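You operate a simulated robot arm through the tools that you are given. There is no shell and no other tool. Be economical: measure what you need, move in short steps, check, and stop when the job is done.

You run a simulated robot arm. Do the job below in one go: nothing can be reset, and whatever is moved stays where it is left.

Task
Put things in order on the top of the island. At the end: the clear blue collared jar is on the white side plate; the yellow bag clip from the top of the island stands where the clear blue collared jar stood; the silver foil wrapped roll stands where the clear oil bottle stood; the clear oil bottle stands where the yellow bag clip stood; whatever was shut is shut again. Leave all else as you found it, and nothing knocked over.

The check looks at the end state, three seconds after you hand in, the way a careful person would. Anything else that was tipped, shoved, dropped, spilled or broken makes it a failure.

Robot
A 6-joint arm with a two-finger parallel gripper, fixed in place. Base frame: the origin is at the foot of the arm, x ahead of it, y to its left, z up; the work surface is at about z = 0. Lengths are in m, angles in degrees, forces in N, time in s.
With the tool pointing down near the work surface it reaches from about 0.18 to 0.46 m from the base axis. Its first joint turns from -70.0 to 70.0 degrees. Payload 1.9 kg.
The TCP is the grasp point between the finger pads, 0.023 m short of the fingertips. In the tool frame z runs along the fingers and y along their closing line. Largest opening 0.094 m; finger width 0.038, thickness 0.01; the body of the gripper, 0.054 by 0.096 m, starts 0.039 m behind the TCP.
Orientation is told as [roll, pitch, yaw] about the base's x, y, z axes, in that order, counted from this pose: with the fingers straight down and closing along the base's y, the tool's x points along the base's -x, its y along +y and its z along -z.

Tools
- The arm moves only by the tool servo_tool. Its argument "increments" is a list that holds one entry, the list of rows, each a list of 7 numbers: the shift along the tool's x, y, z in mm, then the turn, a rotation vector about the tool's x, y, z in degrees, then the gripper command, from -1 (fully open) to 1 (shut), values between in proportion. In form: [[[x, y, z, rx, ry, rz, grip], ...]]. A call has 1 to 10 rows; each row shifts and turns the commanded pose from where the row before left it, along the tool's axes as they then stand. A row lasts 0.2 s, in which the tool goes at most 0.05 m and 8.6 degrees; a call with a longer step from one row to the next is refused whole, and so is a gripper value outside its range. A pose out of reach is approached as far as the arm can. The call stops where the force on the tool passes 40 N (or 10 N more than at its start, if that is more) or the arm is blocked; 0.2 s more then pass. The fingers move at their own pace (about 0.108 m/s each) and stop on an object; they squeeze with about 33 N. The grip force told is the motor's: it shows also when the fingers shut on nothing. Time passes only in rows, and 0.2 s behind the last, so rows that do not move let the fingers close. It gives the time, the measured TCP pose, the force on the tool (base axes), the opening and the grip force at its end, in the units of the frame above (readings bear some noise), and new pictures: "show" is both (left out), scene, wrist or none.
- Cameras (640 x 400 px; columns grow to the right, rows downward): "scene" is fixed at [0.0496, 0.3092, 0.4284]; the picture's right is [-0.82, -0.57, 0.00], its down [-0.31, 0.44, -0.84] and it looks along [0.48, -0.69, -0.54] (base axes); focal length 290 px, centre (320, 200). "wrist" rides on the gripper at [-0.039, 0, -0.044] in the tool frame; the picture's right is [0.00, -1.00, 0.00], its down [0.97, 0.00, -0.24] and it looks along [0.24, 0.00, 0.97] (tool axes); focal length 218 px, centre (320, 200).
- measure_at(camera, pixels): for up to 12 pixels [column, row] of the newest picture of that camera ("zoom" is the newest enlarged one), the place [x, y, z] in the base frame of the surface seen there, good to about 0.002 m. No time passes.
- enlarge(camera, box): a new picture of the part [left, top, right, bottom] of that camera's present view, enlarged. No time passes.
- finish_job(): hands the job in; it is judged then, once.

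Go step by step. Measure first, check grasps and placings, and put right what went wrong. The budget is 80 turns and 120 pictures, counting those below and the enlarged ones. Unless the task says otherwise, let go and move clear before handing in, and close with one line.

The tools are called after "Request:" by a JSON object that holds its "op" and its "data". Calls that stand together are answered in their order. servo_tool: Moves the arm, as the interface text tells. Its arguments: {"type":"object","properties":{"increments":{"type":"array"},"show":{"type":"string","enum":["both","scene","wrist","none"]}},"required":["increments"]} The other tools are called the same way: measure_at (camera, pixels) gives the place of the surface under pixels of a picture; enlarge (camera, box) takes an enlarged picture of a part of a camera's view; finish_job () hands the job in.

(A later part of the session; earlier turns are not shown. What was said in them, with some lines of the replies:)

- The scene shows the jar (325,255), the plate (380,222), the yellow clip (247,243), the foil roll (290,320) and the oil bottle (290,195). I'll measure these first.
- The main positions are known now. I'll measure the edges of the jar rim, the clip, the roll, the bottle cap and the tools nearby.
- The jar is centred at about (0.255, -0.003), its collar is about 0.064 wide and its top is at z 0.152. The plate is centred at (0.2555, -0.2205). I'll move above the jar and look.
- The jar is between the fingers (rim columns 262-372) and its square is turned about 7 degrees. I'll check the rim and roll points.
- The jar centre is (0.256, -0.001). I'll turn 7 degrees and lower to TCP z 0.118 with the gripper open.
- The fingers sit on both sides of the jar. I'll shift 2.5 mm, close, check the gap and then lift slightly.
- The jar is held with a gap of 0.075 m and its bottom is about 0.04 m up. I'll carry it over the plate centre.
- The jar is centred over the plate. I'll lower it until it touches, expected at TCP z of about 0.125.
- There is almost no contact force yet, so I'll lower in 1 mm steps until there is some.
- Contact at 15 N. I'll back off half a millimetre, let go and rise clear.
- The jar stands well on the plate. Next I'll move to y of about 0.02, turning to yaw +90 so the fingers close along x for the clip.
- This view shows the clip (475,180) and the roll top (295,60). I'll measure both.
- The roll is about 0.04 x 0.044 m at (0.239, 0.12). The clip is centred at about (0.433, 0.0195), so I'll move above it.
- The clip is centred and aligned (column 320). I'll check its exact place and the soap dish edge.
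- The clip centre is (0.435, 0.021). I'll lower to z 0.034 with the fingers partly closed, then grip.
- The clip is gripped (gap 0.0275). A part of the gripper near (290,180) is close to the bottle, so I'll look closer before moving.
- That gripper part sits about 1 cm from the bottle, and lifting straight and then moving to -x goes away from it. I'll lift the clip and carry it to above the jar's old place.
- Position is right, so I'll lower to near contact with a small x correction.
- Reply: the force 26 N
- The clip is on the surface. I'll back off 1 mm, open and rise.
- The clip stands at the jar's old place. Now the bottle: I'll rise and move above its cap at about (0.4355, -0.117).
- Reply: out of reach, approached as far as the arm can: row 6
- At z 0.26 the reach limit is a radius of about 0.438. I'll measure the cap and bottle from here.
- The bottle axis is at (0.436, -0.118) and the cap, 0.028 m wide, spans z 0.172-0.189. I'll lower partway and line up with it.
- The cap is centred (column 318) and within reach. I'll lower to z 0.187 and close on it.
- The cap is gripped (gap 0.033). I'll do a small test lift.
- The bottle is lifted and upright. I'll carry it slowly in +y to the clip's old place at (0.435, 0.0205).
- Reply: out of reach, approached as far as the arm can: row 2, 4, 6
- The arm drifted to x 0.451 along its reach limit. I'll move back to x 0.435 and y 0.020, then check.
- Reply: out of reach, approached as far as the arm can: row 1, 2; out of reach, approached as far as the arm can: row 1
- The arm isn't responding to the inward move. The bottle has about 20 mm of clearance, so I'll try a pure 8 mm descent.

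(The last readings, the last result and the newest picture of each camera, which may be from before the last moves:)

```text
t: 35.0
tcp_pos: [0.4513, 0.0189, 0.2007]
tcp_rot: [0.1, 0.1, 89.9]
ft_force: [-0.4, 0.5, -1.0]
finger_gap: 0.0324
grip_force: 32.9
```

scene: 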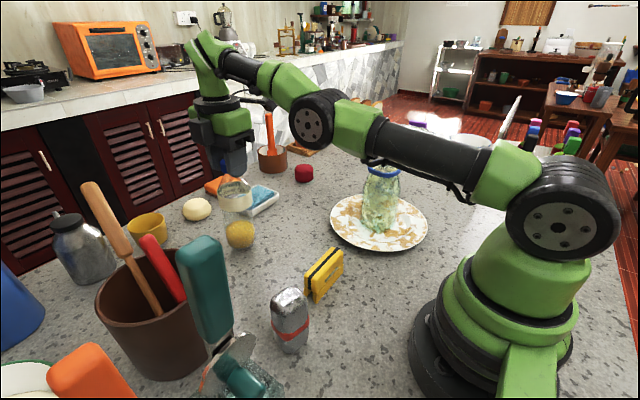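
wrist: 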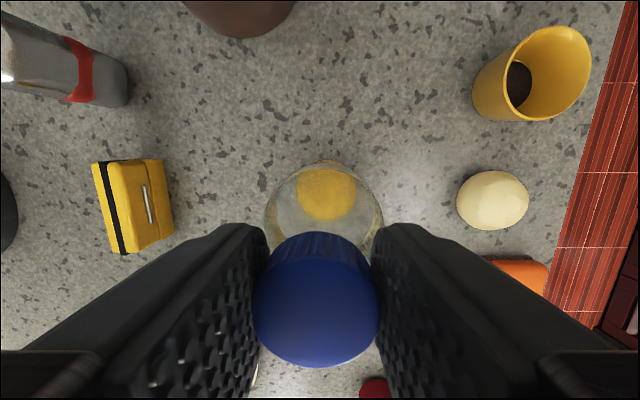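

Descending worked and it is within reach again. I'll move inward now.

Request:
{"op": "servo_tool", "data": {"increments": [[[-1, 5, 0, 0, 0, 0, 1], [0, 5, 0, 0, 0, 0, 1], [0, 5, 0, 0, 0, 0, 1], [0, 0, 0, 0, 0, 0, 1]]], "show": "both"}}

```text
t: 36.0
tcp_pos: [0.4517, 0.0207, 0.2031]
tcp_rot: [0.1, -0.1, 90.0]
ft_force: [-0.7, 0.3, -0.7]
finger_gap: 0.0323
grip_force: 32.4
out of reach, approached as far as the arm can: row 1, 2, 3
```

scene: 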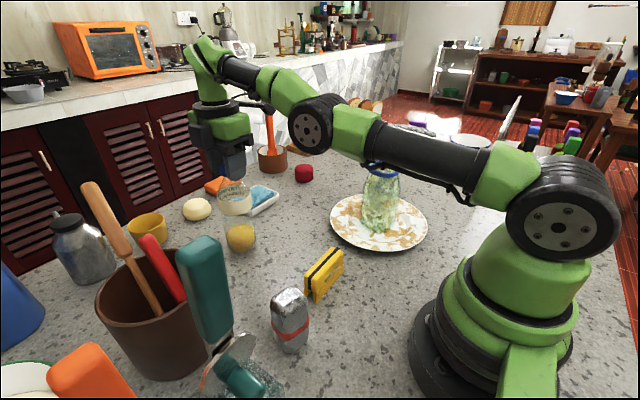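
wrist: 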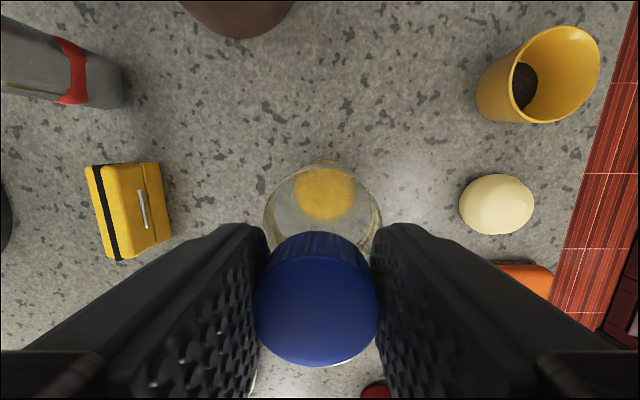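

A pure inward move seems to lie along the straight arm, which is singular. I'll try down and inward together, with about 13 mm of clearance left.

Request:
{"op": "servo_tool", "data": {"increments": [[[0, 0, 6, 0, 0, 0, 1], [0, 12, 2, 0, 0, 0, 1], [0, 0, 0, 0, 0, 0, 1]]], "show": "none"}}

```text
t: 36.8
tcp_pos: [0.4522, 0.0225, 0.1971]
tcp_rot: [0.1, 0.0, 90.0]
ft_force: [-0.3, 0.2, -1.1]
finger_gap: 0.0323
grip_force: 32.7
out of reach, approached as far as the arm can: row 2
```

Request:
{"op": "servo_tool", "data": {"increments": [[[0, 35, -3, 0, 0, 0, 1], [0, 0, 0, 0, 0, 0, 1]]], "show": "none"}}

```text
t: 37.4
tcp_pos: [0.4505, 0.0215, 0.1995]
tcp_rot: [0.1, 0.0, 90.0]
ft_force: [0.5, -0.7, -0.9]
finger_gap: 0.0323
grip_force: 32.9
out of reach, approached as far as the arm can: row 1
```

The arm is stuck near its straight-arm limit. I'll set the bottle down here, release it, and regrasp with the hand tilted inward so the wrist has room.

Request:
{"op": "servo_tool", "data": {"increments": [[[0, 0, 6, 0, 0, 0, 1], [0, 0, 2, 0, 0, 0, 1], [0, 0, 1, 0, 0, 0, 1], [0, 0, 0, 0, 0, 0, 1]]], "show": "none"}}

```text
t: 38.4
tcp_pos: [0.4524, 0.0224, 0.1924]
tcp_rot: [0.1, -0.1, 89.9]
ft_force: [0.1, 0.7, -0.9]
finger_gap: 0.0305
grip_force: 33.1
```

The finger gap is shrinking (0.0329 to 0.0305), so the bottle may be slipping. I'll look.

Request:
{"op": "servo_tool", "data": {"increments": [[[0, 0, 0, 0, 0, 0, 1]]], "show": "both"}}

Request:
{"op": "enlarge", "data": {"camera": "scene", "box": [190, 150, 310, 290]}}

```text
t: 38.8
tcp_pos: [0.4536, 0.0221, 0.1931]
tcp_rot: [0.2, 0.0, 90.0]
ft_force: [0.2, 1.5, -0.4]
finger_gap: 0.0307
grip_force: 32.6
```

scene: 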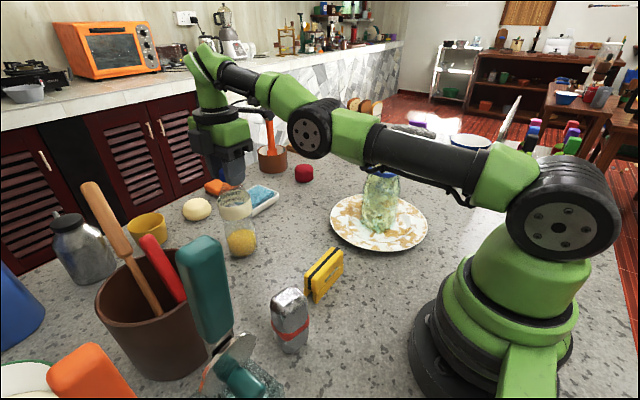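
wrist: 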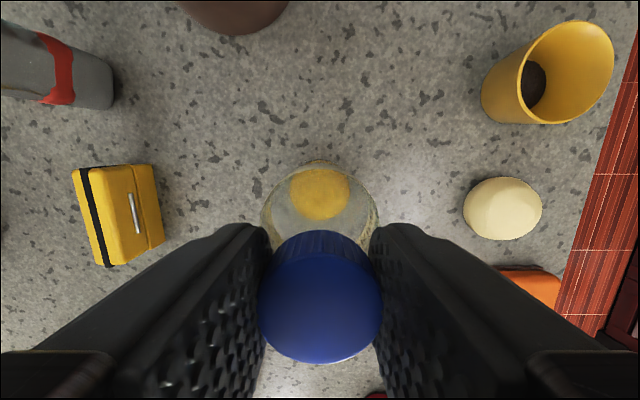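

```text
2.86 times, centred on (250, 220) of scene
```

zoom: 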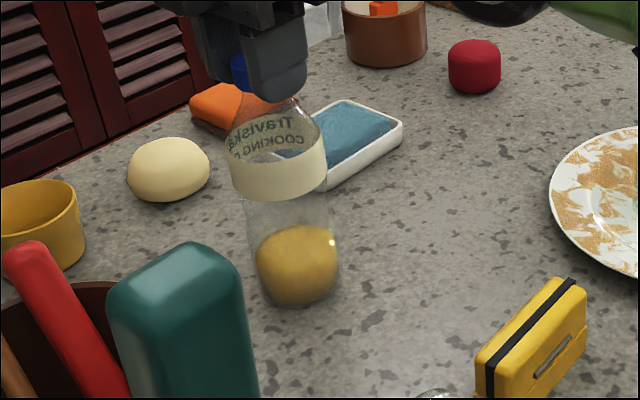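

Request:
{"op": "servo_tool", "data": {"increments": [[[0, 0, 1.5, 0, 0, 0, 1], [0, 0, 1.5, 0, 0, 0, 1], [0, 0, 0, 0, 0, 0, 1]]], "show": "none"}}

Request:
{"op": "measure_at", "data": {"camera": "wrist", "pixels": [[318, 300], [320, 270], [318, 350]]}}

```text
t: 39.6
tcp_pos: [0.4525, 0.0213, 0.1894]
tcp_rot: [-0.1, 0.0, 90.0]
ft_force: [-2.8, -0.2, 11.1]
finger_gap: 0.0305
grip_force: 33.0
```

```text
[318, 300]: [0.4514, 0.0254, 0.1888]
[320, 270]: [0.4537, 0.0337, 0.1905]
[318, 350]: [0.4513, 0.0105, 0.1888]
```

Contact at 11 N. I'll ease off, open fully and rise.

Request:
{"op": "servo_tool", "data": {"increments": [[[0, 0, -0.5, 0, 0, 0, 1], [0, 0, 0, 0, 0, 0, 0], [0, 0, 0, 0, 0, 0, -1], [0, 0, 0, 0, 0, 0, -1], [0, 0, -10, 0, 0, 0, -1], [0, 0, -15, 0, 0, 0, -1], [0, 0, -15, 0, 0, 0, -1], [0, 0, 0, 0, 0, 0, -1]]]}}

```text
t: 41.4
tcp_pos: [0.4461, 0.0248, 0.2301]
tcp_rot: [-0.1, -0.1, 89.9]
ft_force: [-0.5, 0.4, 0.2]
finger_gap: 0.094
grip_force: 0.1
out of reach, approached as far as the arm can: row 7
```

scene: 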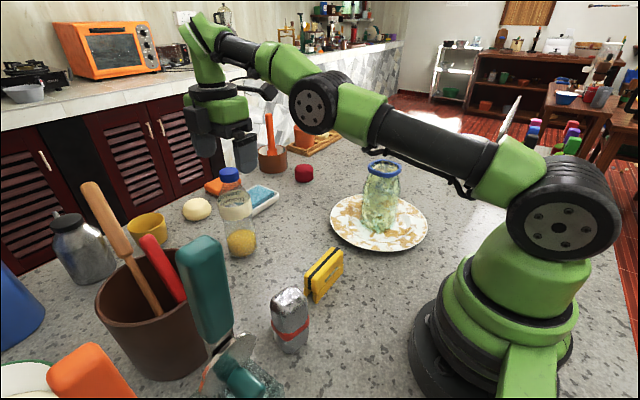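
wrist: 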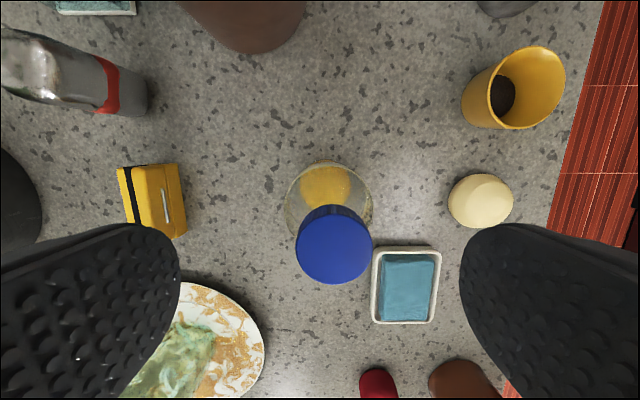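

The bottle stands upright. I'll measure it and try moving inward, with the tips still above the cap.

Request:
{"op": "measure_at", "data": {"camera": "wrist", "pixels": [[334, 248], [298, 248], [370, 248], [334, 282]]}}

Request:
{"op": "measure_at", "data": {"camera": "scene", "pixels": [[230, 172], [241, 250], [237, 210], [222, 212], [252, 208], [254, 240], [228, 243]]}}

Request:
{"op": "servo_tool", "data": {"increments": [[[0, 20, 0, 0, 0, 0, -1], [0, 20, 0, 0, 0, 0, -1], [0, 0, 0, 0, 0, 0, -1]]], "show": "none"}}

```text
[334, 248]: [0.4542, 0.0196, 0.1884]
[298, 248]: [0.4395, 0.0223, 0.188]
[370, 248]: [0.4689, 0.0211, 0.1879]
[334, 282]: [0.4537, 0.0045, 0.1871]
```

```text
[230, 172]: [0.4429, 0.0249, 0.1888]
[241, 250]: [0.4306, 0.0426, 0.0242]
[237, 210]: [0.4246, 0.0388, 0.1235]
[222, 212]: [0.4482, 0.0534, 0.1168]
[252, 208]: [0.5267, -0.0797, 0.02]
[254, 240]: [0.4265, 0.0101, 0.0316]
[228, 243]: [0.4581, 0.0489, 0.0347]
```

```text
t: 42.2
tcp_pos: [0.4439, 0.0245, 0.2332]
tcp_rot: [0.0, 0.0, 90.0]
ft_force: [0.4, 0.4, 0.7]
finger_gap: 0.0938
grip_force: 0.0
out of reach, approached as far as the arm can: row 1, 2
```

Still stuck inward. Now that the hand is empty I'll try up and inward.

Request:
{"op": "servo_tool", "data": {"increments": [[[0, 10, -25, 0, 0, 0, -1], [0, 20, -25, 0, 0, 0, -1], [0, 30, -10, 0, 0, 0, -1], [0, 0, 0, 0, 0, 0, -1]]], "show": "scene"}}

```text
t: 43.2
tcp_pos: [0.4325, 0.0251, 0.2673]
tcp_rot: [0.1, 0.0, 90.0]
ft_force: [0.0, 0.1, 0.7]
finger_gap: 0.094
grip_force: 0.1
out of reach, approached as far as the arm can: row 2, 3
```

scene: 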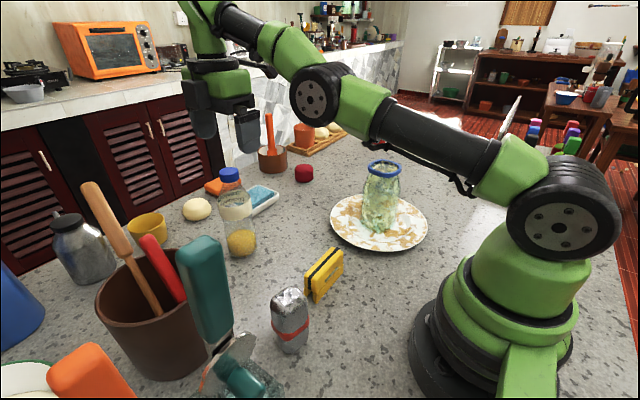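

I'll turn to yaw 0 so the fingers close along y. After that the hand can tilt inward without affecting the grip.

Request:
{"op": "servo_tool", "data": {"increments": [[[0, 0, 0, 0, 0, 8.2, -1], [0, 0, 0, 0, 0, 8.2, -1], [0, 0, 0, 0, 0, 8.2, -1], [0, 0, 0, 0, 0, 8.2, -1], [0, 0, 0, 0, 0, 8.2, -1], [0, 0, 0, 0, 0, 8.2, -1], [0, 0, 0, 0, 0, 8.2, -1], [0, 0, 0, 0, 0, 8.2, -1], [0, 0, 0, 0, 0, 8.2, -1], [0, 0, 0, 0, 0, 8.2, -1]]], "show": "none"}}

Request:
{"op": "servo_tool", "data": {"increments": [[[0, 0, 0, 0, 0, 8, -1], [0, 0, 0, 0, -8, 0, -1], [0, 0, 0, 0, -8, 0, -1], [0, 0, 0, 0, 0, 0, -1]]], "show": "scene"}}

```text
t: 45.4
tcp_pos: [0.4331, 0.0245, 0.2666]
tcp_rot: [0.0, 0.1, 7.8]
ft_force: [-0.2, -0.2, 0.1]
finger_gap: 0.0939
grip_force: 0.1
```

```text
t: 46.4
tcp_pos: [0.4313, 0.0237, 0.2675]
tcp_rot: [0.0, 0.0, -0.1]
ft_force: [-0.2, -0.1, 0.2]
finger_gap: 0.094
grip_force: 0.1
out of reach, approached as far as the arm can: row 2, 3
```

scene: 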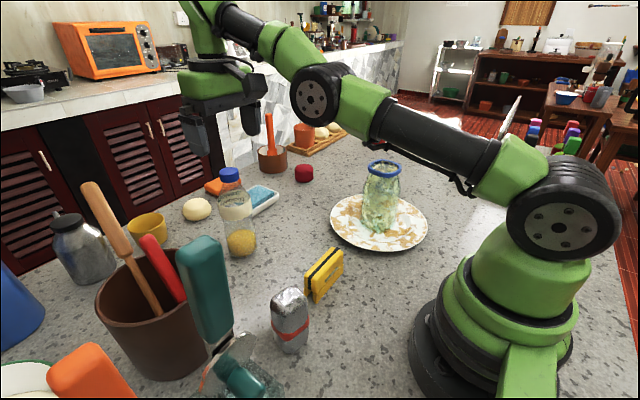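

Tilting is refused here too. I'll descend with x held, which bent the elbow earlier, and then try inward; the cap stays between the open fingers.

Request:
{"op": "servo_tool", "data": {"increments": [[[0, -3, 20, 0, 0, 0, -1], [0, 0, 20, 0, 0, 0, -1], [0, 0, 10, 0, 0, 0, -1], [0, 0, 0, 0, 0, 0, -1]]], "show": "none"}}

Request:
{"op": "servo_tool", "data": {"increments": [[[10, 0, 0, 0, 0, 0, -1], [10, 0, 0, 0, 0, 0, -1], [0, 0, 0, 0, 0, 0, -1]]], "show": "scene"}}

```text
t: 47.4
tcp_pos: [0.447, 0.0224, 0.2226]
tcp_rot: [-0.1, 0.1, -0.1]
ft_force: [0.2, 0.4, -0.1]
finger_gap: 0.0939
grip_force: 0.1
out of reach, approached as far as the arm can: row 1, 2, 3
```

```text
t: 48.2
tcp_pos: [0.4461, 0.023, 0.2273]
tcp_rot: [0.0, 0.1, 0.0]
ft_force: [1.2, 0.1, -0.2]
finger_gap: 0.0939
grip_force: 0.0
out of reach, approached as far as the arm can: row 1, 2
```

scene: 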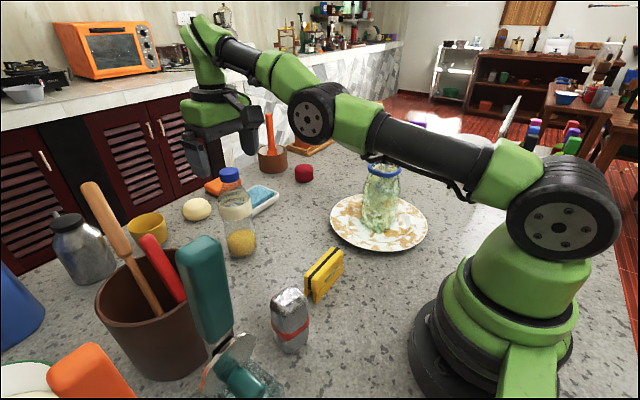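

The elbow is probably just past straight on the wrong side. I'll push outward to straighten it and then pull inward; the tips are above the cap.

Request:
{"op": "servo_tool", "data": {"increments": [[[-30, 0, 0, 0, 0, 0, -1], [-30, 0, 0, 0, 0, 0, -1], [10, 0, 0, 0, 0, 0, -1], [10, 0, 0, 0, 0, 0, -1], [10, 0, 0, 0, 0, 0, -1], [0, 0, 0, 0, 0, 0, -1]]], "show": "none"}}

```text
t: 49.6
tcp_pos: [0.4231, 0.0177, 0.2257]
tcp_rot: [0.0, 0.1, 0.1]
ft_force: [1.6, 0.0, 0.7]
finger_gap: 0.0938
grip_force: 0.1
out of reach, approached as far as the arm can: row 1, 2, 3
```

Unstuck: x is now 0.423. I'll tilt the hand 15 degrees inward here.

Request:
{"op": "servo_tool", "data": {"increments": [[[0, 0, 0, 0, -5, 0, -1], [0, 0, 0, 0, -5, 0, -1], [0, 0, 0, 0, -5, 0, -1], [0, 0, 0, 0, 0, 0, -1]]], "show": "scene"}}

```text
t: 50.6
tcp_pos: [0.4229, 0.0171, 0.2237]
tcp_rot: [0.1, -14.8, 0.0]
ft_force: [-0.4, 0.6, 1.0]
finger_gap: 0.0942
grip_force: 0.0
```

scene: 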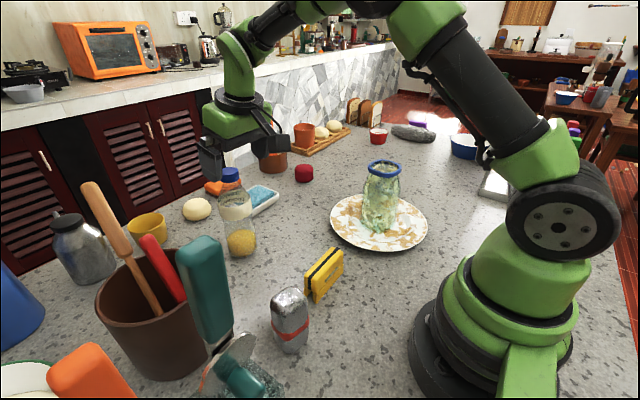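

The elbow is well bent now. I'll move onto the cap at TCP (0.452, 0.0205, 0.187) with the fingers open and look.

Request:
{"op": "servo_tool", "data": {"increments": [[[-9.2, 3, 10, 0, 0, 0, -0.6], [-9.2, 0, 13, 0, 0, 0, -0.6], [0, 0, 20, 0, 0, 0, -0.6], [0, 0, 0, 0, 0, 0, -0.6]]], "show": "both"}}

```text
t: 51.6
tcp_pos: [0.4516, 0.0223, 0.1877]
tcp_rot: [0.1, -14.9, 0.0]
ft_force: [0.7, -0.6, 0.2]
finger_gap: 0.0753
grip_force: 0.1
```

scene: 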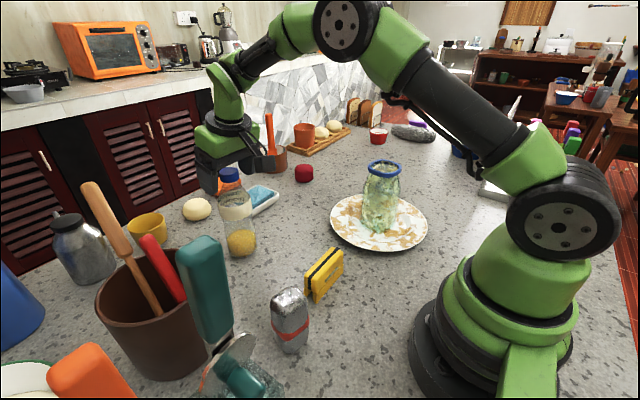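
wrist: 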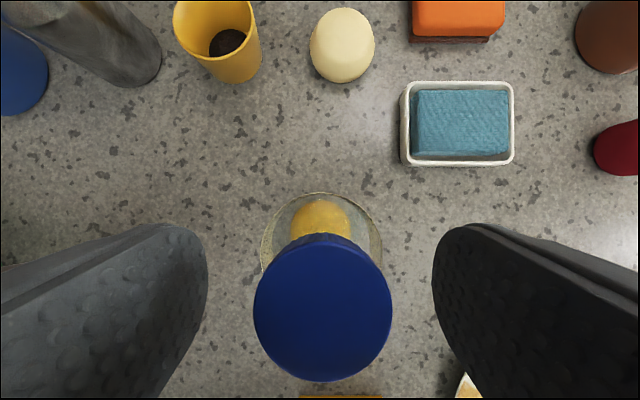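

The cap is centred between the fingers. I'll close, lift 10 mm and check.

Request:
{"op": "servo_tool", "data": {"increments": [[[0, -1, 1, 0, 0, 0, -0.3], [0, 0, 0, 0, 0, 0, 0.2], [0, 0, 0, 0, 0, 0, 1], [0, 0, 0, 0, 0, 0, 1], [0, 0, 0, 0, 0, 0, 1], [-0.8, 0, -2.9, 0, 0, 0, 1], [-1.8, 0, -6.8, 0, 0, 0, 1], [0, 0, 0, 0, 0, 0, 1]]], "show": "wrist"}}

Request:
{"op": "enlarge", "data": {"camera": "scene", "box": [190, 150, 310, 290]}}

```text
t: 53.4
tcp_pos: [0.4518, 0.0214, 0.1963]
tcp_rot: [-0.1, -14.9, -0.1]
ft_force: [-0.1, -0.3, -1.4]
finger_gap: 0.034
grip_force: 33.3
```

wrist: 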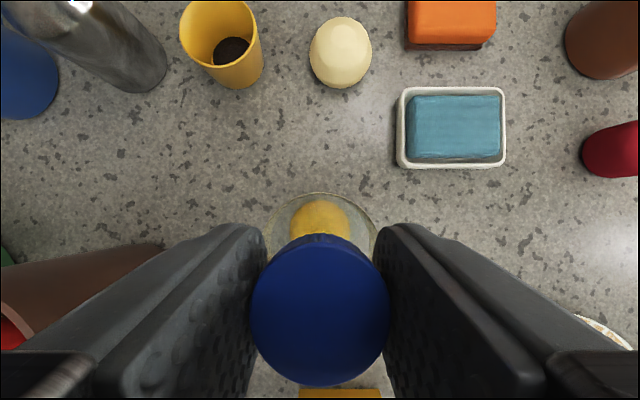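

```text
2.86 times, centred on (250, 220) of scene
```

zoom: 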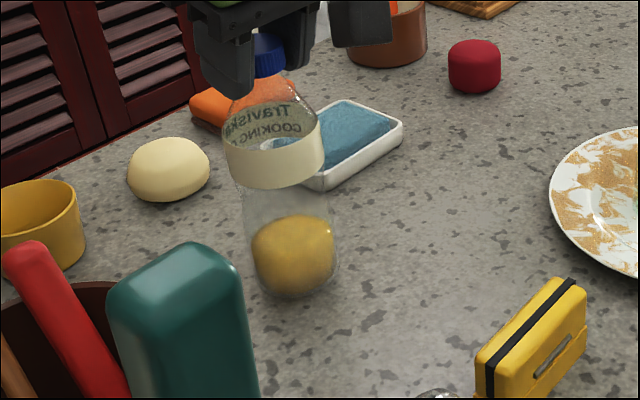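

Lifted. I'll move 19 mm inward and lower most of the way.

Request:
{"op": "servo_tool", "data": {"increments": [[[6.1, 0, -1.6, 0, 0, 0, 1], [6.1, 0, -1.6, 0, 0, 0, 1], [6.1, 0, -1.6, 0, 0, 0, 1], [0, 0, 0, 0, 0, 0, 1], [1.3, 0, 4.8, 0, 0, 0, 1], [0, 0, 0, 0, 0, 0, 1]]], "show": "scene"}}

Request:
{"op": "enlarge", "data": {"camera": "scene", "box": [190, 150, 310, 290]}}

```text
t: 54.8
tcp_pos: [0.4327, 0.0204, 0.1915]
tcp_rot: [-0.1, -14.9, 0.0]
ft_force: [-0.2, 0.5, -0.9]
finger_gap: 0.0342
grip_force: 32.4
```

scene: 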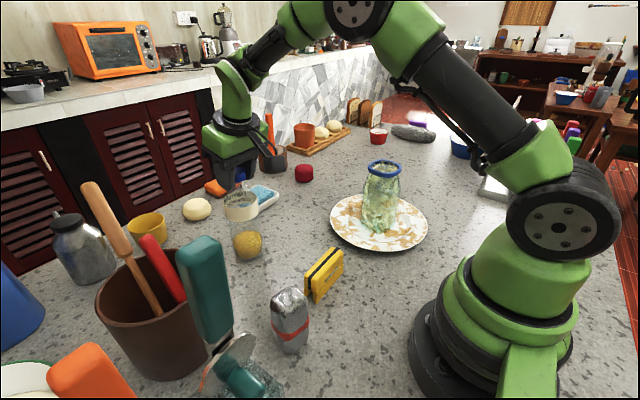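

```text
2.86 times, centred on (250, 220) of scene
```

zoom: 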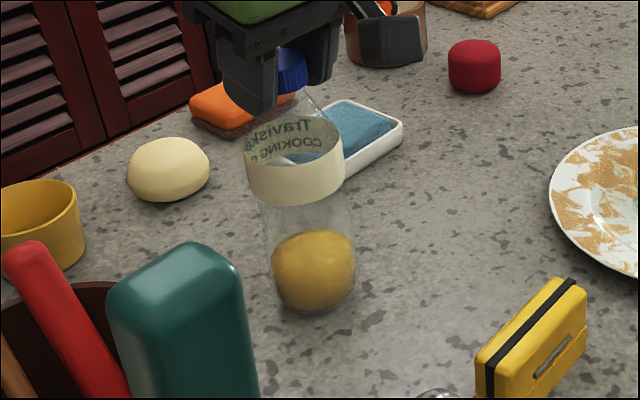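

Request:
{"op": "servo_tool", "data": {"increments": [[[0.4, 0, 1.5, 0, 0, 0, 1], [0.4, 0, 1.5, 0, 0, 0, 1], [0, 0, 0, 0, 0, 0, 1]]], "show": "none"}}

```text
t: 55.6
tcp_pos: [0.4318, 0.0184, 0.188]
tcp_rot: [0.0, -14.9, 0.0]
ft_force: [-0.5, -0.3, -0.5]
finger_gap: 0.034
grip_force: 33.3
```

Request:
{"op": "servo_tool", "data": {"increments": [[[0.3, 0, 1, 0, 0, 0, 1], [0.3, 0, 1, 0, 0, 0, 1], [0, 0, 0, 0, 0, 0, 1]]], "show": "none"}}

```text
t: 56.4
tcp_pos: [0.4326, 0.0209, 0.1869]
tcp_rot: [0.0, -14.9, 0.0]
ft_force: [0.7, 0.0, -1.7]
finger_gap: 0.034
grip_force: 32.9
```

Request:
{"op": "servo_tool", "data": {"increments": [[[0.3, 0, 1, 0, 0, 0, 1], [0.3, 0, 1, 0, 0, 0, 1], [0, 0, 0, 0, 0, 0, 1]]], "show": "none"}}

```text
t: 57.2
tcp_pos: [0.4338, 0.0196, 0.1845]
tcp_rot: [0.0, -15.1, 0.0]
ft_force: [-0.9, 1.7, 15.0]
finger_gap: 0.0345
grip_force: 33.1
```

Contact at 15 N. I'll release and withdraw along the tool axis, then straight up.

Request:
{"op": "servo_tool", "data": {"increments": [[[-0.2, 0, -0.7, 0, 0, 0, 1], [0, 0, 0, 0, 0, 0, 0.2], [0, 0, 0, 0, 0, 0, -0.7], [0, 0, 0, 0, 0, 0, -0.7], [0, 0, -20, 0, 0, 0, -0.7], [0, 0, -30, 0, 0, 0, -0.7], [0, 0, -20, 0, 0, 0, -0.7], [0, 0, 0, 0, 0, 0, -0.7]]]}}

```text
t: 59.0
tcp_pos: [0.4154, 0.0203, 0.2519]
tcp_rot: [0.0, -14.9, 0.0]
ft_force: [0.7, -0.2, -0.6]
finger_gap: 0.0798
grip_force: 0.0
```

scene: 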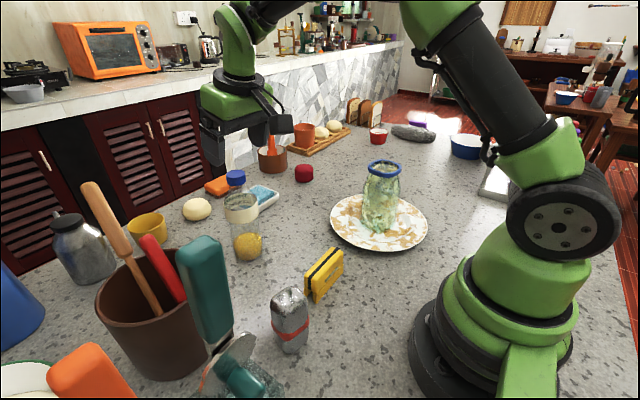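
wrist: 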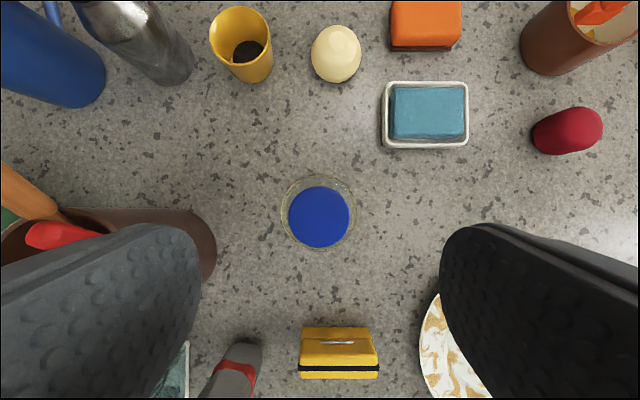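

The bottle stands at its new place. Before fetching the roll I'll measure the cap and the nearby tool handles.

Request:
{"op": "measure_at", "data": {"camera": "wrist", "pixels": [[320, 217], [285, 225], [355, 225], [212, 255], [190, 215], [186, 345], [240, 360]]}}

Request:
{"op": "measure_at", "data": {"camera": "scene", "pixels": [[90, 190], [150, 242], [200, 240], [222, 260], [230, 325], [235, 350], [250, 385], [245, 345], [190, 275], [205, 300], [290, 295], [270, 310]]}}

```text
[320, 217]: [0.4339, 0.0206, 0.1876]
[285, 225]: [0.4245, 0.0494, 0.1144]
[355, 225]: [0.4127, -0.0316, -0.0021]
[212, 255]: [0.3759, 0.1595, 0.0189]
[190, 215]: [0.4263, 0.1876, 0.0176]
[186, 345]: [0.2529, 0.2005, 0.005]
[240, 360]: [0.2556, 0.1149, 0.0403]
```

```text
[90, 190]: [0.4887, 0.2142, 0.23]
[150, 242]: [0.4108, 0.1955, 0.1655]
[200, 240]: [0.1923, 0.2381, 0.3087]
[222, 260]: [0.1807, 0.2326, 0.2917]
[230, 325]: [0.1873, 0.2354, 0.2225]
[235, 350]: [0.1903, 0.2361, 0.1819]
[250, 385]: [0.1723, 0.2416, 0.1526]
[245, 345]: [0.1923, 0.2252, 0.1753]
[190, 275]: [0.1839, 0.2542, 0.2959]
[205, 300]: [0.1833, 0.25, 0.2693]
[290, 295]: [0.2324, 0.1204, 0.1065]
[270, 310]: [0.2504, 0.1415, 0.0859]
```

Everything there is clear enough. I'll move above the roll, keeping the 15 degree tilt.

Request:
{"op": "servo_tool", "data": {"increments": [[[34, 20, -9.1, 0, 0, 0, -0.7], [34, 20, -9.1, 0, 0, 0, -0.7], [34, 20, -9.1, 0, 0, 0, -0.7], [34, 20, -9.1, 0, 0, 0, -0.7], [34, 20, -9.1, 0, 0, 0, -0.7], [0, 0, 0, 0, 0, 0, -0.7]]]}}

```text
t: 60.4
tcp_pos: [0.2382, 0.1206, 0.2516]
tcp_rot: [0.0, -15.0, 0.0]
ft_force: [0.1, -0.6, -0.2]
finger_gap: 0.0797
grip_force: 0.1
```

scene: 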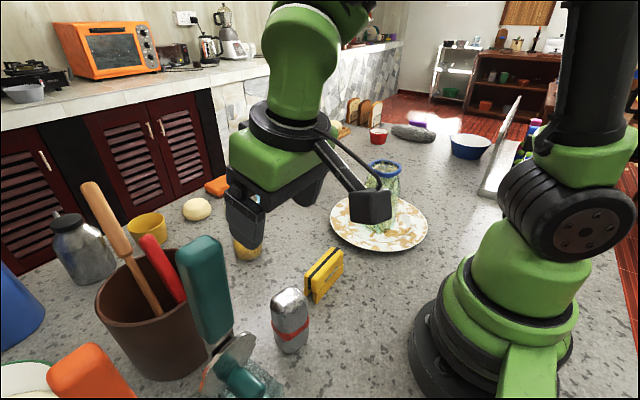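
wrist: 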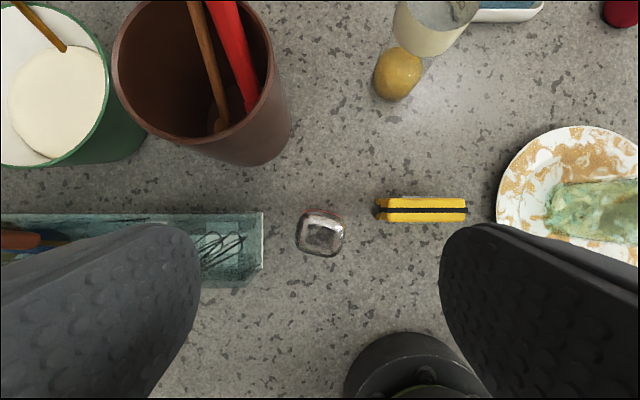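

The roll is at (321,232), with a teal tray edge at column 265. I'll measure both.

Request:
{"op": "measure_at", "data": {"camera": "wrist", "pixels": [[263, 218], [263, 245], [263, 270], [240, 265], [299, 232], [345, 232], [321, 213], [321, 254], [321, 232], [290, 100], [466, 210], [378, 210]]}}

Request:
{"op": "enlarge", "data": {"camera": "wrist", "box": [240, 180, 400, 290]}}

```text
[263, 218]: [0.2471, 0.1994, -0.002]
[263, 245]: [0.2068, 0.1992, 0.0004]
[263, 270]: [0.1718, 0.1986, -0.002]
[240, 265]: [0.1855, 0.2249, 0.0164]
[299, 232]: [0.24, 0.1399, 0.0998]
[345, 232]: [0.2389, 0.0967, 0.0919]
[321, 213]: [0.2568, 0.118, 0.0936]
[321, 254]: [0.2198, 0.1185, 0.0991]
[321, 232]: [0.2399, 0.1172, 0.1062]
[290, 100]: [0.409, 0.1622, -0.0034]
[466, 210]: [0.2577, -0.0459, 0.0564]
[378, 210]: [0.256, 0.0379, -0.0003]
```

```text
3.64 times, centred on (320, 235) of wrist
```

zoom: 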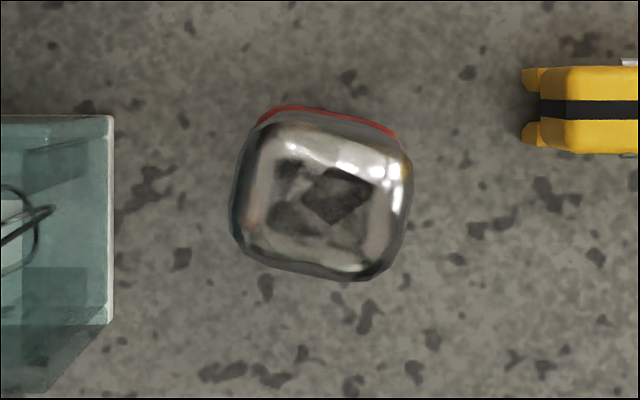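

The roll is centred at (0.239, 0.118), turned about 8 degrees, and the tray edge (y 0.199) is clear of the fingers. I'll turn 8 degrees about the vertical and descend straight to TCP z 0.082.

Request:
{"op": "servo_tool", "data": {"increments": [[[0, -2.5, 0, 2.07, 0, 7.73, -0.6], [8.8, 0, 32.9, 0, 0, 0, -0.6], [8.8, 0, 32.9, 0, 0, 0, -0.6], [8.8, 0, 32.9, 0, 0, 0, -0.6], [0, 0, 0, 0, 0, 0, -0.6]]]}}

```text
t: 61.6
tcp_pos: [0.2358, 0.1168, 0.1499]
tcp_rot: [0.1, -14.8, -7.9]
ft_force: [1.3, 0.7, 0.6]
finger_gap: 0.0751
grip_force: 0.0
```

scene: 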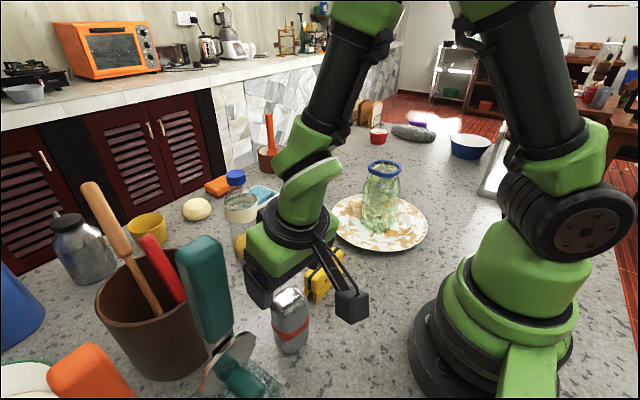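
wrist: 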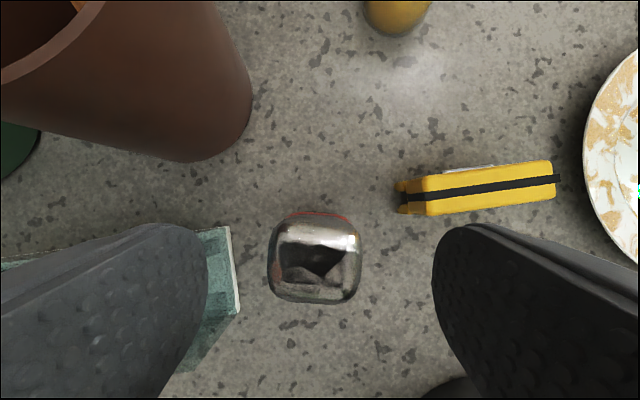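

Aligned. I'll descend the rest of the way to z 0.082 and close.

Request:
{"op": "servo_tool", "data": {"increments": [[[5, 0, 22, 0, 0, 0, -0.6], [5, 1, 22, 0, 0, 0, -0.6], [5, 0, 21.5, 0, 0, 0, -0.6], [0, 0, 0, 0, 0, 0, -0.6], [0, 0, 0, 0, 0, 0, 0], [0, 0, 0, 0, 0, 0, 1], [0, 0, 0, 0, 0, 0, 1], [0, 0, 0, 0, 0, 0, 1]]]}}

```text
t: 63.4
tcp_pos: [0.2396, 0.1186, 0.0838]
tcp_rot: [0.0, -14.9, -8.0]
ft_force: [0.5, 0.3, -0.8]
finger_gap: 0.0481
grip_force: 32.8
```

scene: 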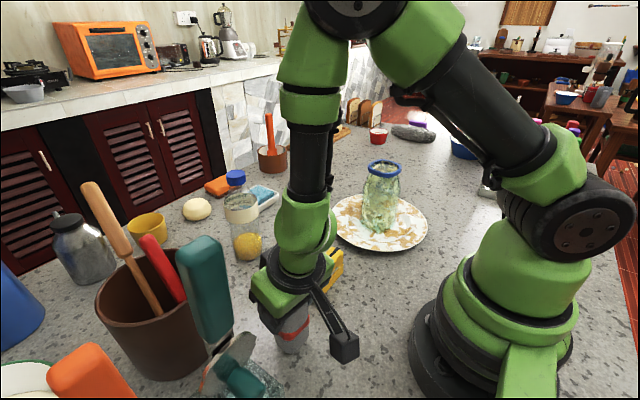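
wrist: 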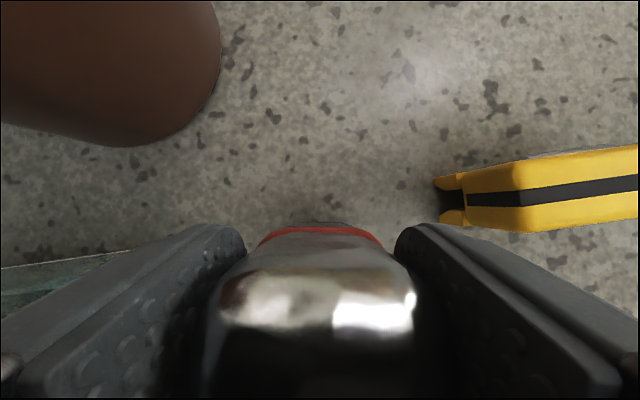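

The roll is gripped (gap 0.048). I'll lift 70 mm and carry it along a clear line to above the bottle's old place.

Request:
{"op": "servo_tool", "data": {"increments": [[[-3.9, 0, -14.5, 0, 0, 0, 1], [-7.1, 0, -26.5, 0, 0, 0, 1], [-7.1, 0, -26.6, 0, 0, 0, 1], [0, 0, 0, 0, 0, 0, 1]]], "show": "scene"}}

Request:
{"op": "servo_tool", "data": {"increments": [[[-27.5, -25.8, 7.4, 0, 0, 0, 1], [-27.5, -25.8, 7.4, 0, 0, 0, 1], [-27.5, -25.8, 7.4, 0, 0, 0, 1], [-27.5, -25.8, 7.4, 0, 0, 0, 1], [-27.5, -25.8, 7.4, 0, 0, 0, 1], [-27.5, -25.8, 7.4, 0, 0, 0, 1], [-27.5, -25.8, 7.4, 0, 0, 0, 1], [-27.2, -25.7, 7.2, 0, 0, 0, 1], [0, 0, 0, 0, 0, 0, 1]]]}}

```text
t: 64.4
tcp_pos: [0.2417, 0.1181, 0.1515]
tcp_rot: [0.1, -14.9, -7.9]
ft_force: [-0.3, 0.6, -1.2]
finger_gap: 0.0476
grip_force: 33.7
```

scene: 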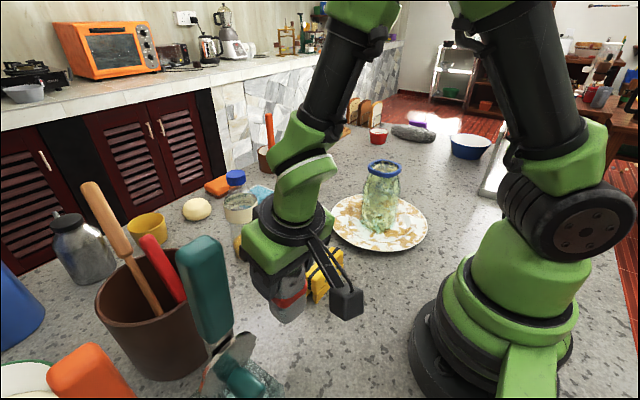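

```text
t: 66.4
tcp_pos: [0.4354, -0.1178, 0.1514]
tcp_rot: [-0.1, -14.7, -8.1]
ft_force: [-0.4, 0.2, -1.5]
finger_gap: 0.0477
grip_force: 32.9
```

scene: 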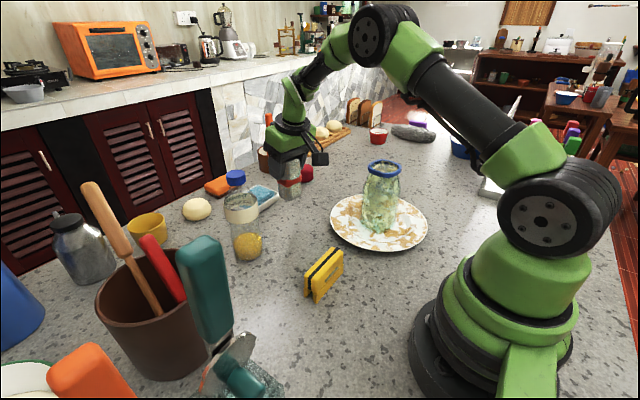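
wrist: 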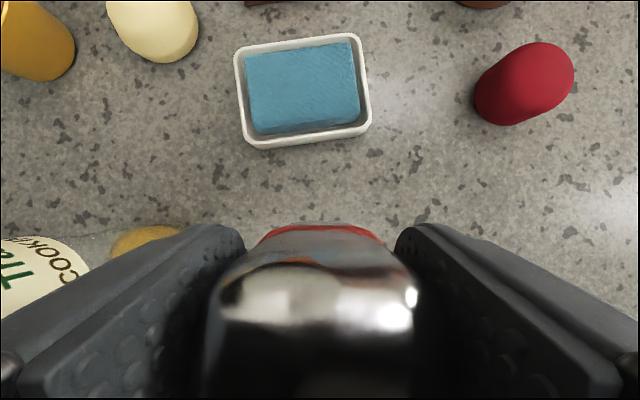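

The roll is directly over (0.436, -0.118). I'll lower it 64 mm.

Request:
{"op": "servo_tool", "data": {"increments": [[[6.5, 0, 24, 0, 0, 0, 1], [6.5, 0, 24, 0, 0, 0, 1], [2.9, 0, 10.6, 0, 0, 0, 1], [0.8, 0, 2.9, 0, 0, 0, 1], [0, 0, 0, 0, 0, 0, 1]]], "show": "scene"}}

```text
t: 67.6
tcp_pos: [0.4373, -0.1169, 0.0886]
tcp_rot: [0.0, -15.0, -8.1]
ft_force: [-0.6, 0.0, -1.9]
finger_gap: 0.0478
grip_force: 33.0
```

scene: 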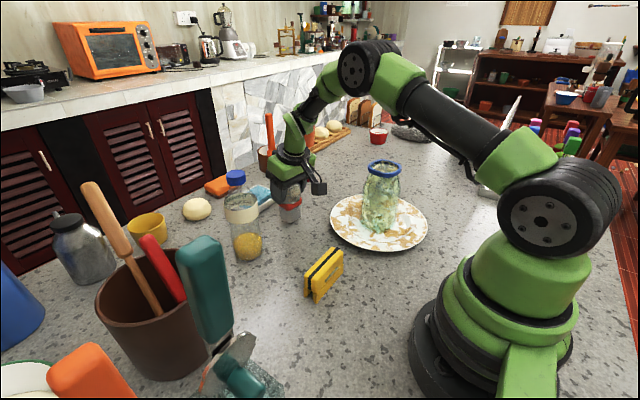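

Request:
{"op": "servo_tool", "data": {"increments": [[[0.5, 0, 2, 0, 0, 0, 1], [0.3, 0, 1, 0, 0, 0, 1], [0.3, 0, 1, 0, 0, 0, 1], [0, 0, 0, 0, 0, 0, 1]]], "show": "none"}}

```text
t: 68.6
tcp_pos: [0.4381, -0.1189, 0.0845]
tcp_rot: [0.0, -14.8, -8.0]
ft_force: [0.4, -0.3, -1.6]
finger_gap: 0.0478
grip_force: 33.4
```

Request:
{"op": "servo_tool", "data": {"increments": [[[0.3, 0, 1, 0, 0, 0, 1], [0.3, 0, 1, 0, 0, 0, 1], [0, 0, 0, 0, 0, 0, 1]]], "show": "none"}}

```text
t: 69.4
tcp_pos: [0.438, -0.1183, 0.0822]
tcp_rot: [0.0, -15.0, -8.1]
ft_force: [-3.3, -0.3, 10.1]
finger_gap: 0.0477
grip_force: 33.2
```

Contact at 10 N. I'll release, withdraw along the tool axis and look.

Request:
{"op": "servo_tool", "data": {"increments": [[[-0.1, 0, -0.5, 0, 0, 0, 1], [0, 0, 0, 0, 0, 0, 0], [0, 0, 0, 0, 0, 0, -0.7], [0, 0, 0, 0, 0, 0, -0.7], [-3, 0, -20, 0, 0, 0, -0.7], [-5, 0, -35, 0, 0, 0, -0.7], [0, 0, -40, 0, 0, 0, -0.7], [0, 0, -40, 0, 0, 0, -0.7], [0, 0, -30, 0, 0, 0, -0.7], [0, 0, 0, 0, 0, 0, -0.7]]]}}

```text
t: 71.6
tcp_pos: [0.4026, -0.1133, 0.2443]
tcp_rot: [0.0, -14.8, -8.0]
ft_force: [0.3, 0.1, 0.9]
finger_gap: 0.0799
grip_force: 0.1
```

scene: 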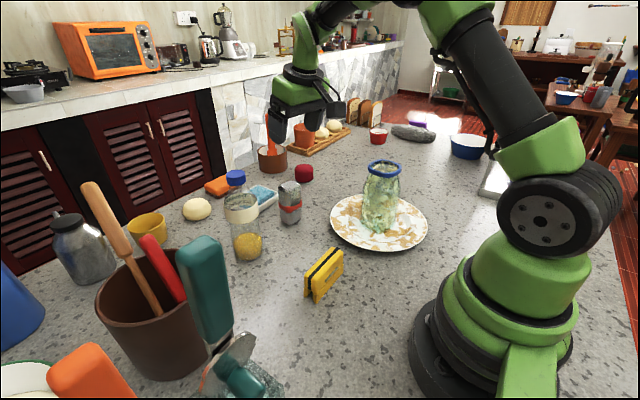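
wrist: 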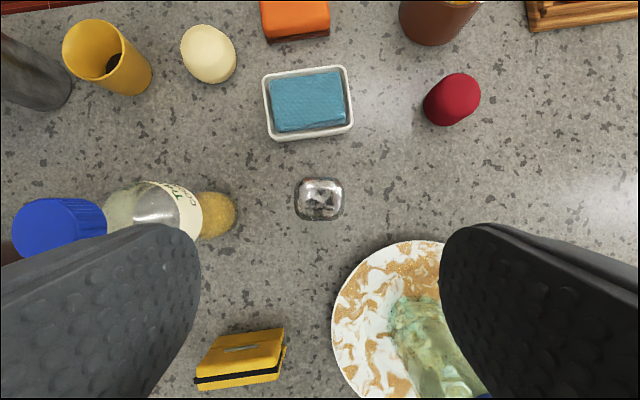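

All four objects are standing. I'll check the final positions before handing in.

Request:
{"op": "measure_at", "data": {"camera": "wrist", "pixels": [[319, 195], [298, 198], [341, 198], [240, 375], [60, 225]]}}

Request:
{"op": "enlarge", "data": {"camera": "scene", "box": [200, 130, 440, 320]}}

Request:
{"op": "measure_at", "data": {"camera": "scene", "pixels": [[345, 250], [318, 285], [325, 268], [236, 175], [289, 186], [380, 240], [370, 240]]}}

```text
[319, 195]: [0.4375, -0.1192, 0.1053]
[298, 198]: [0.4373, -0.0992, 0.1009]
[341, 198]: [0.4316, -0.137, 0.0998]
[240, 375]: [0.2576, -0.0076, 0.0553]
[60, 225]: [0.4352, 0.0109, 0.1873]
```

```text
2.11 times, centred on (320, 225) of scene
```

zoom: 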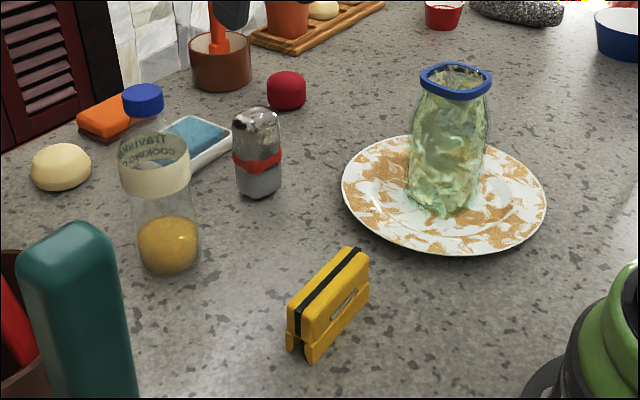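

```text
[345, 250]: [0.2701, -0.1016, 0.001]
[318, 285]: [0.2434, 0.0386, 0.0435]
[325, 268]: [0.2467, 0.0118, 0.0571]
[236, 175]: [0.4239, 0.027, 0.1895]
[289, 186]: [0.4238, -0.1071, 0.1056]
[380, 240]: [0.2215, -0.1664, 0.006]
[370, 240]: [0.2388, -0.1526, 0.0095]
```

All four objects are upright at their targets: the jar on the plate, the clip at (0.257, -0.002), the bottle at (0.434, 0.020) and the roll at (0.437, -0.119). The arm is clear, so I'm handing in.

Request:
{"op": "finish_job", "data": {}}

```text
The job is handed in.
```

The job is handed in: the jar is on the plate, and the clip, roll and bottle each stand in their assigned places, with nothing knocked over.
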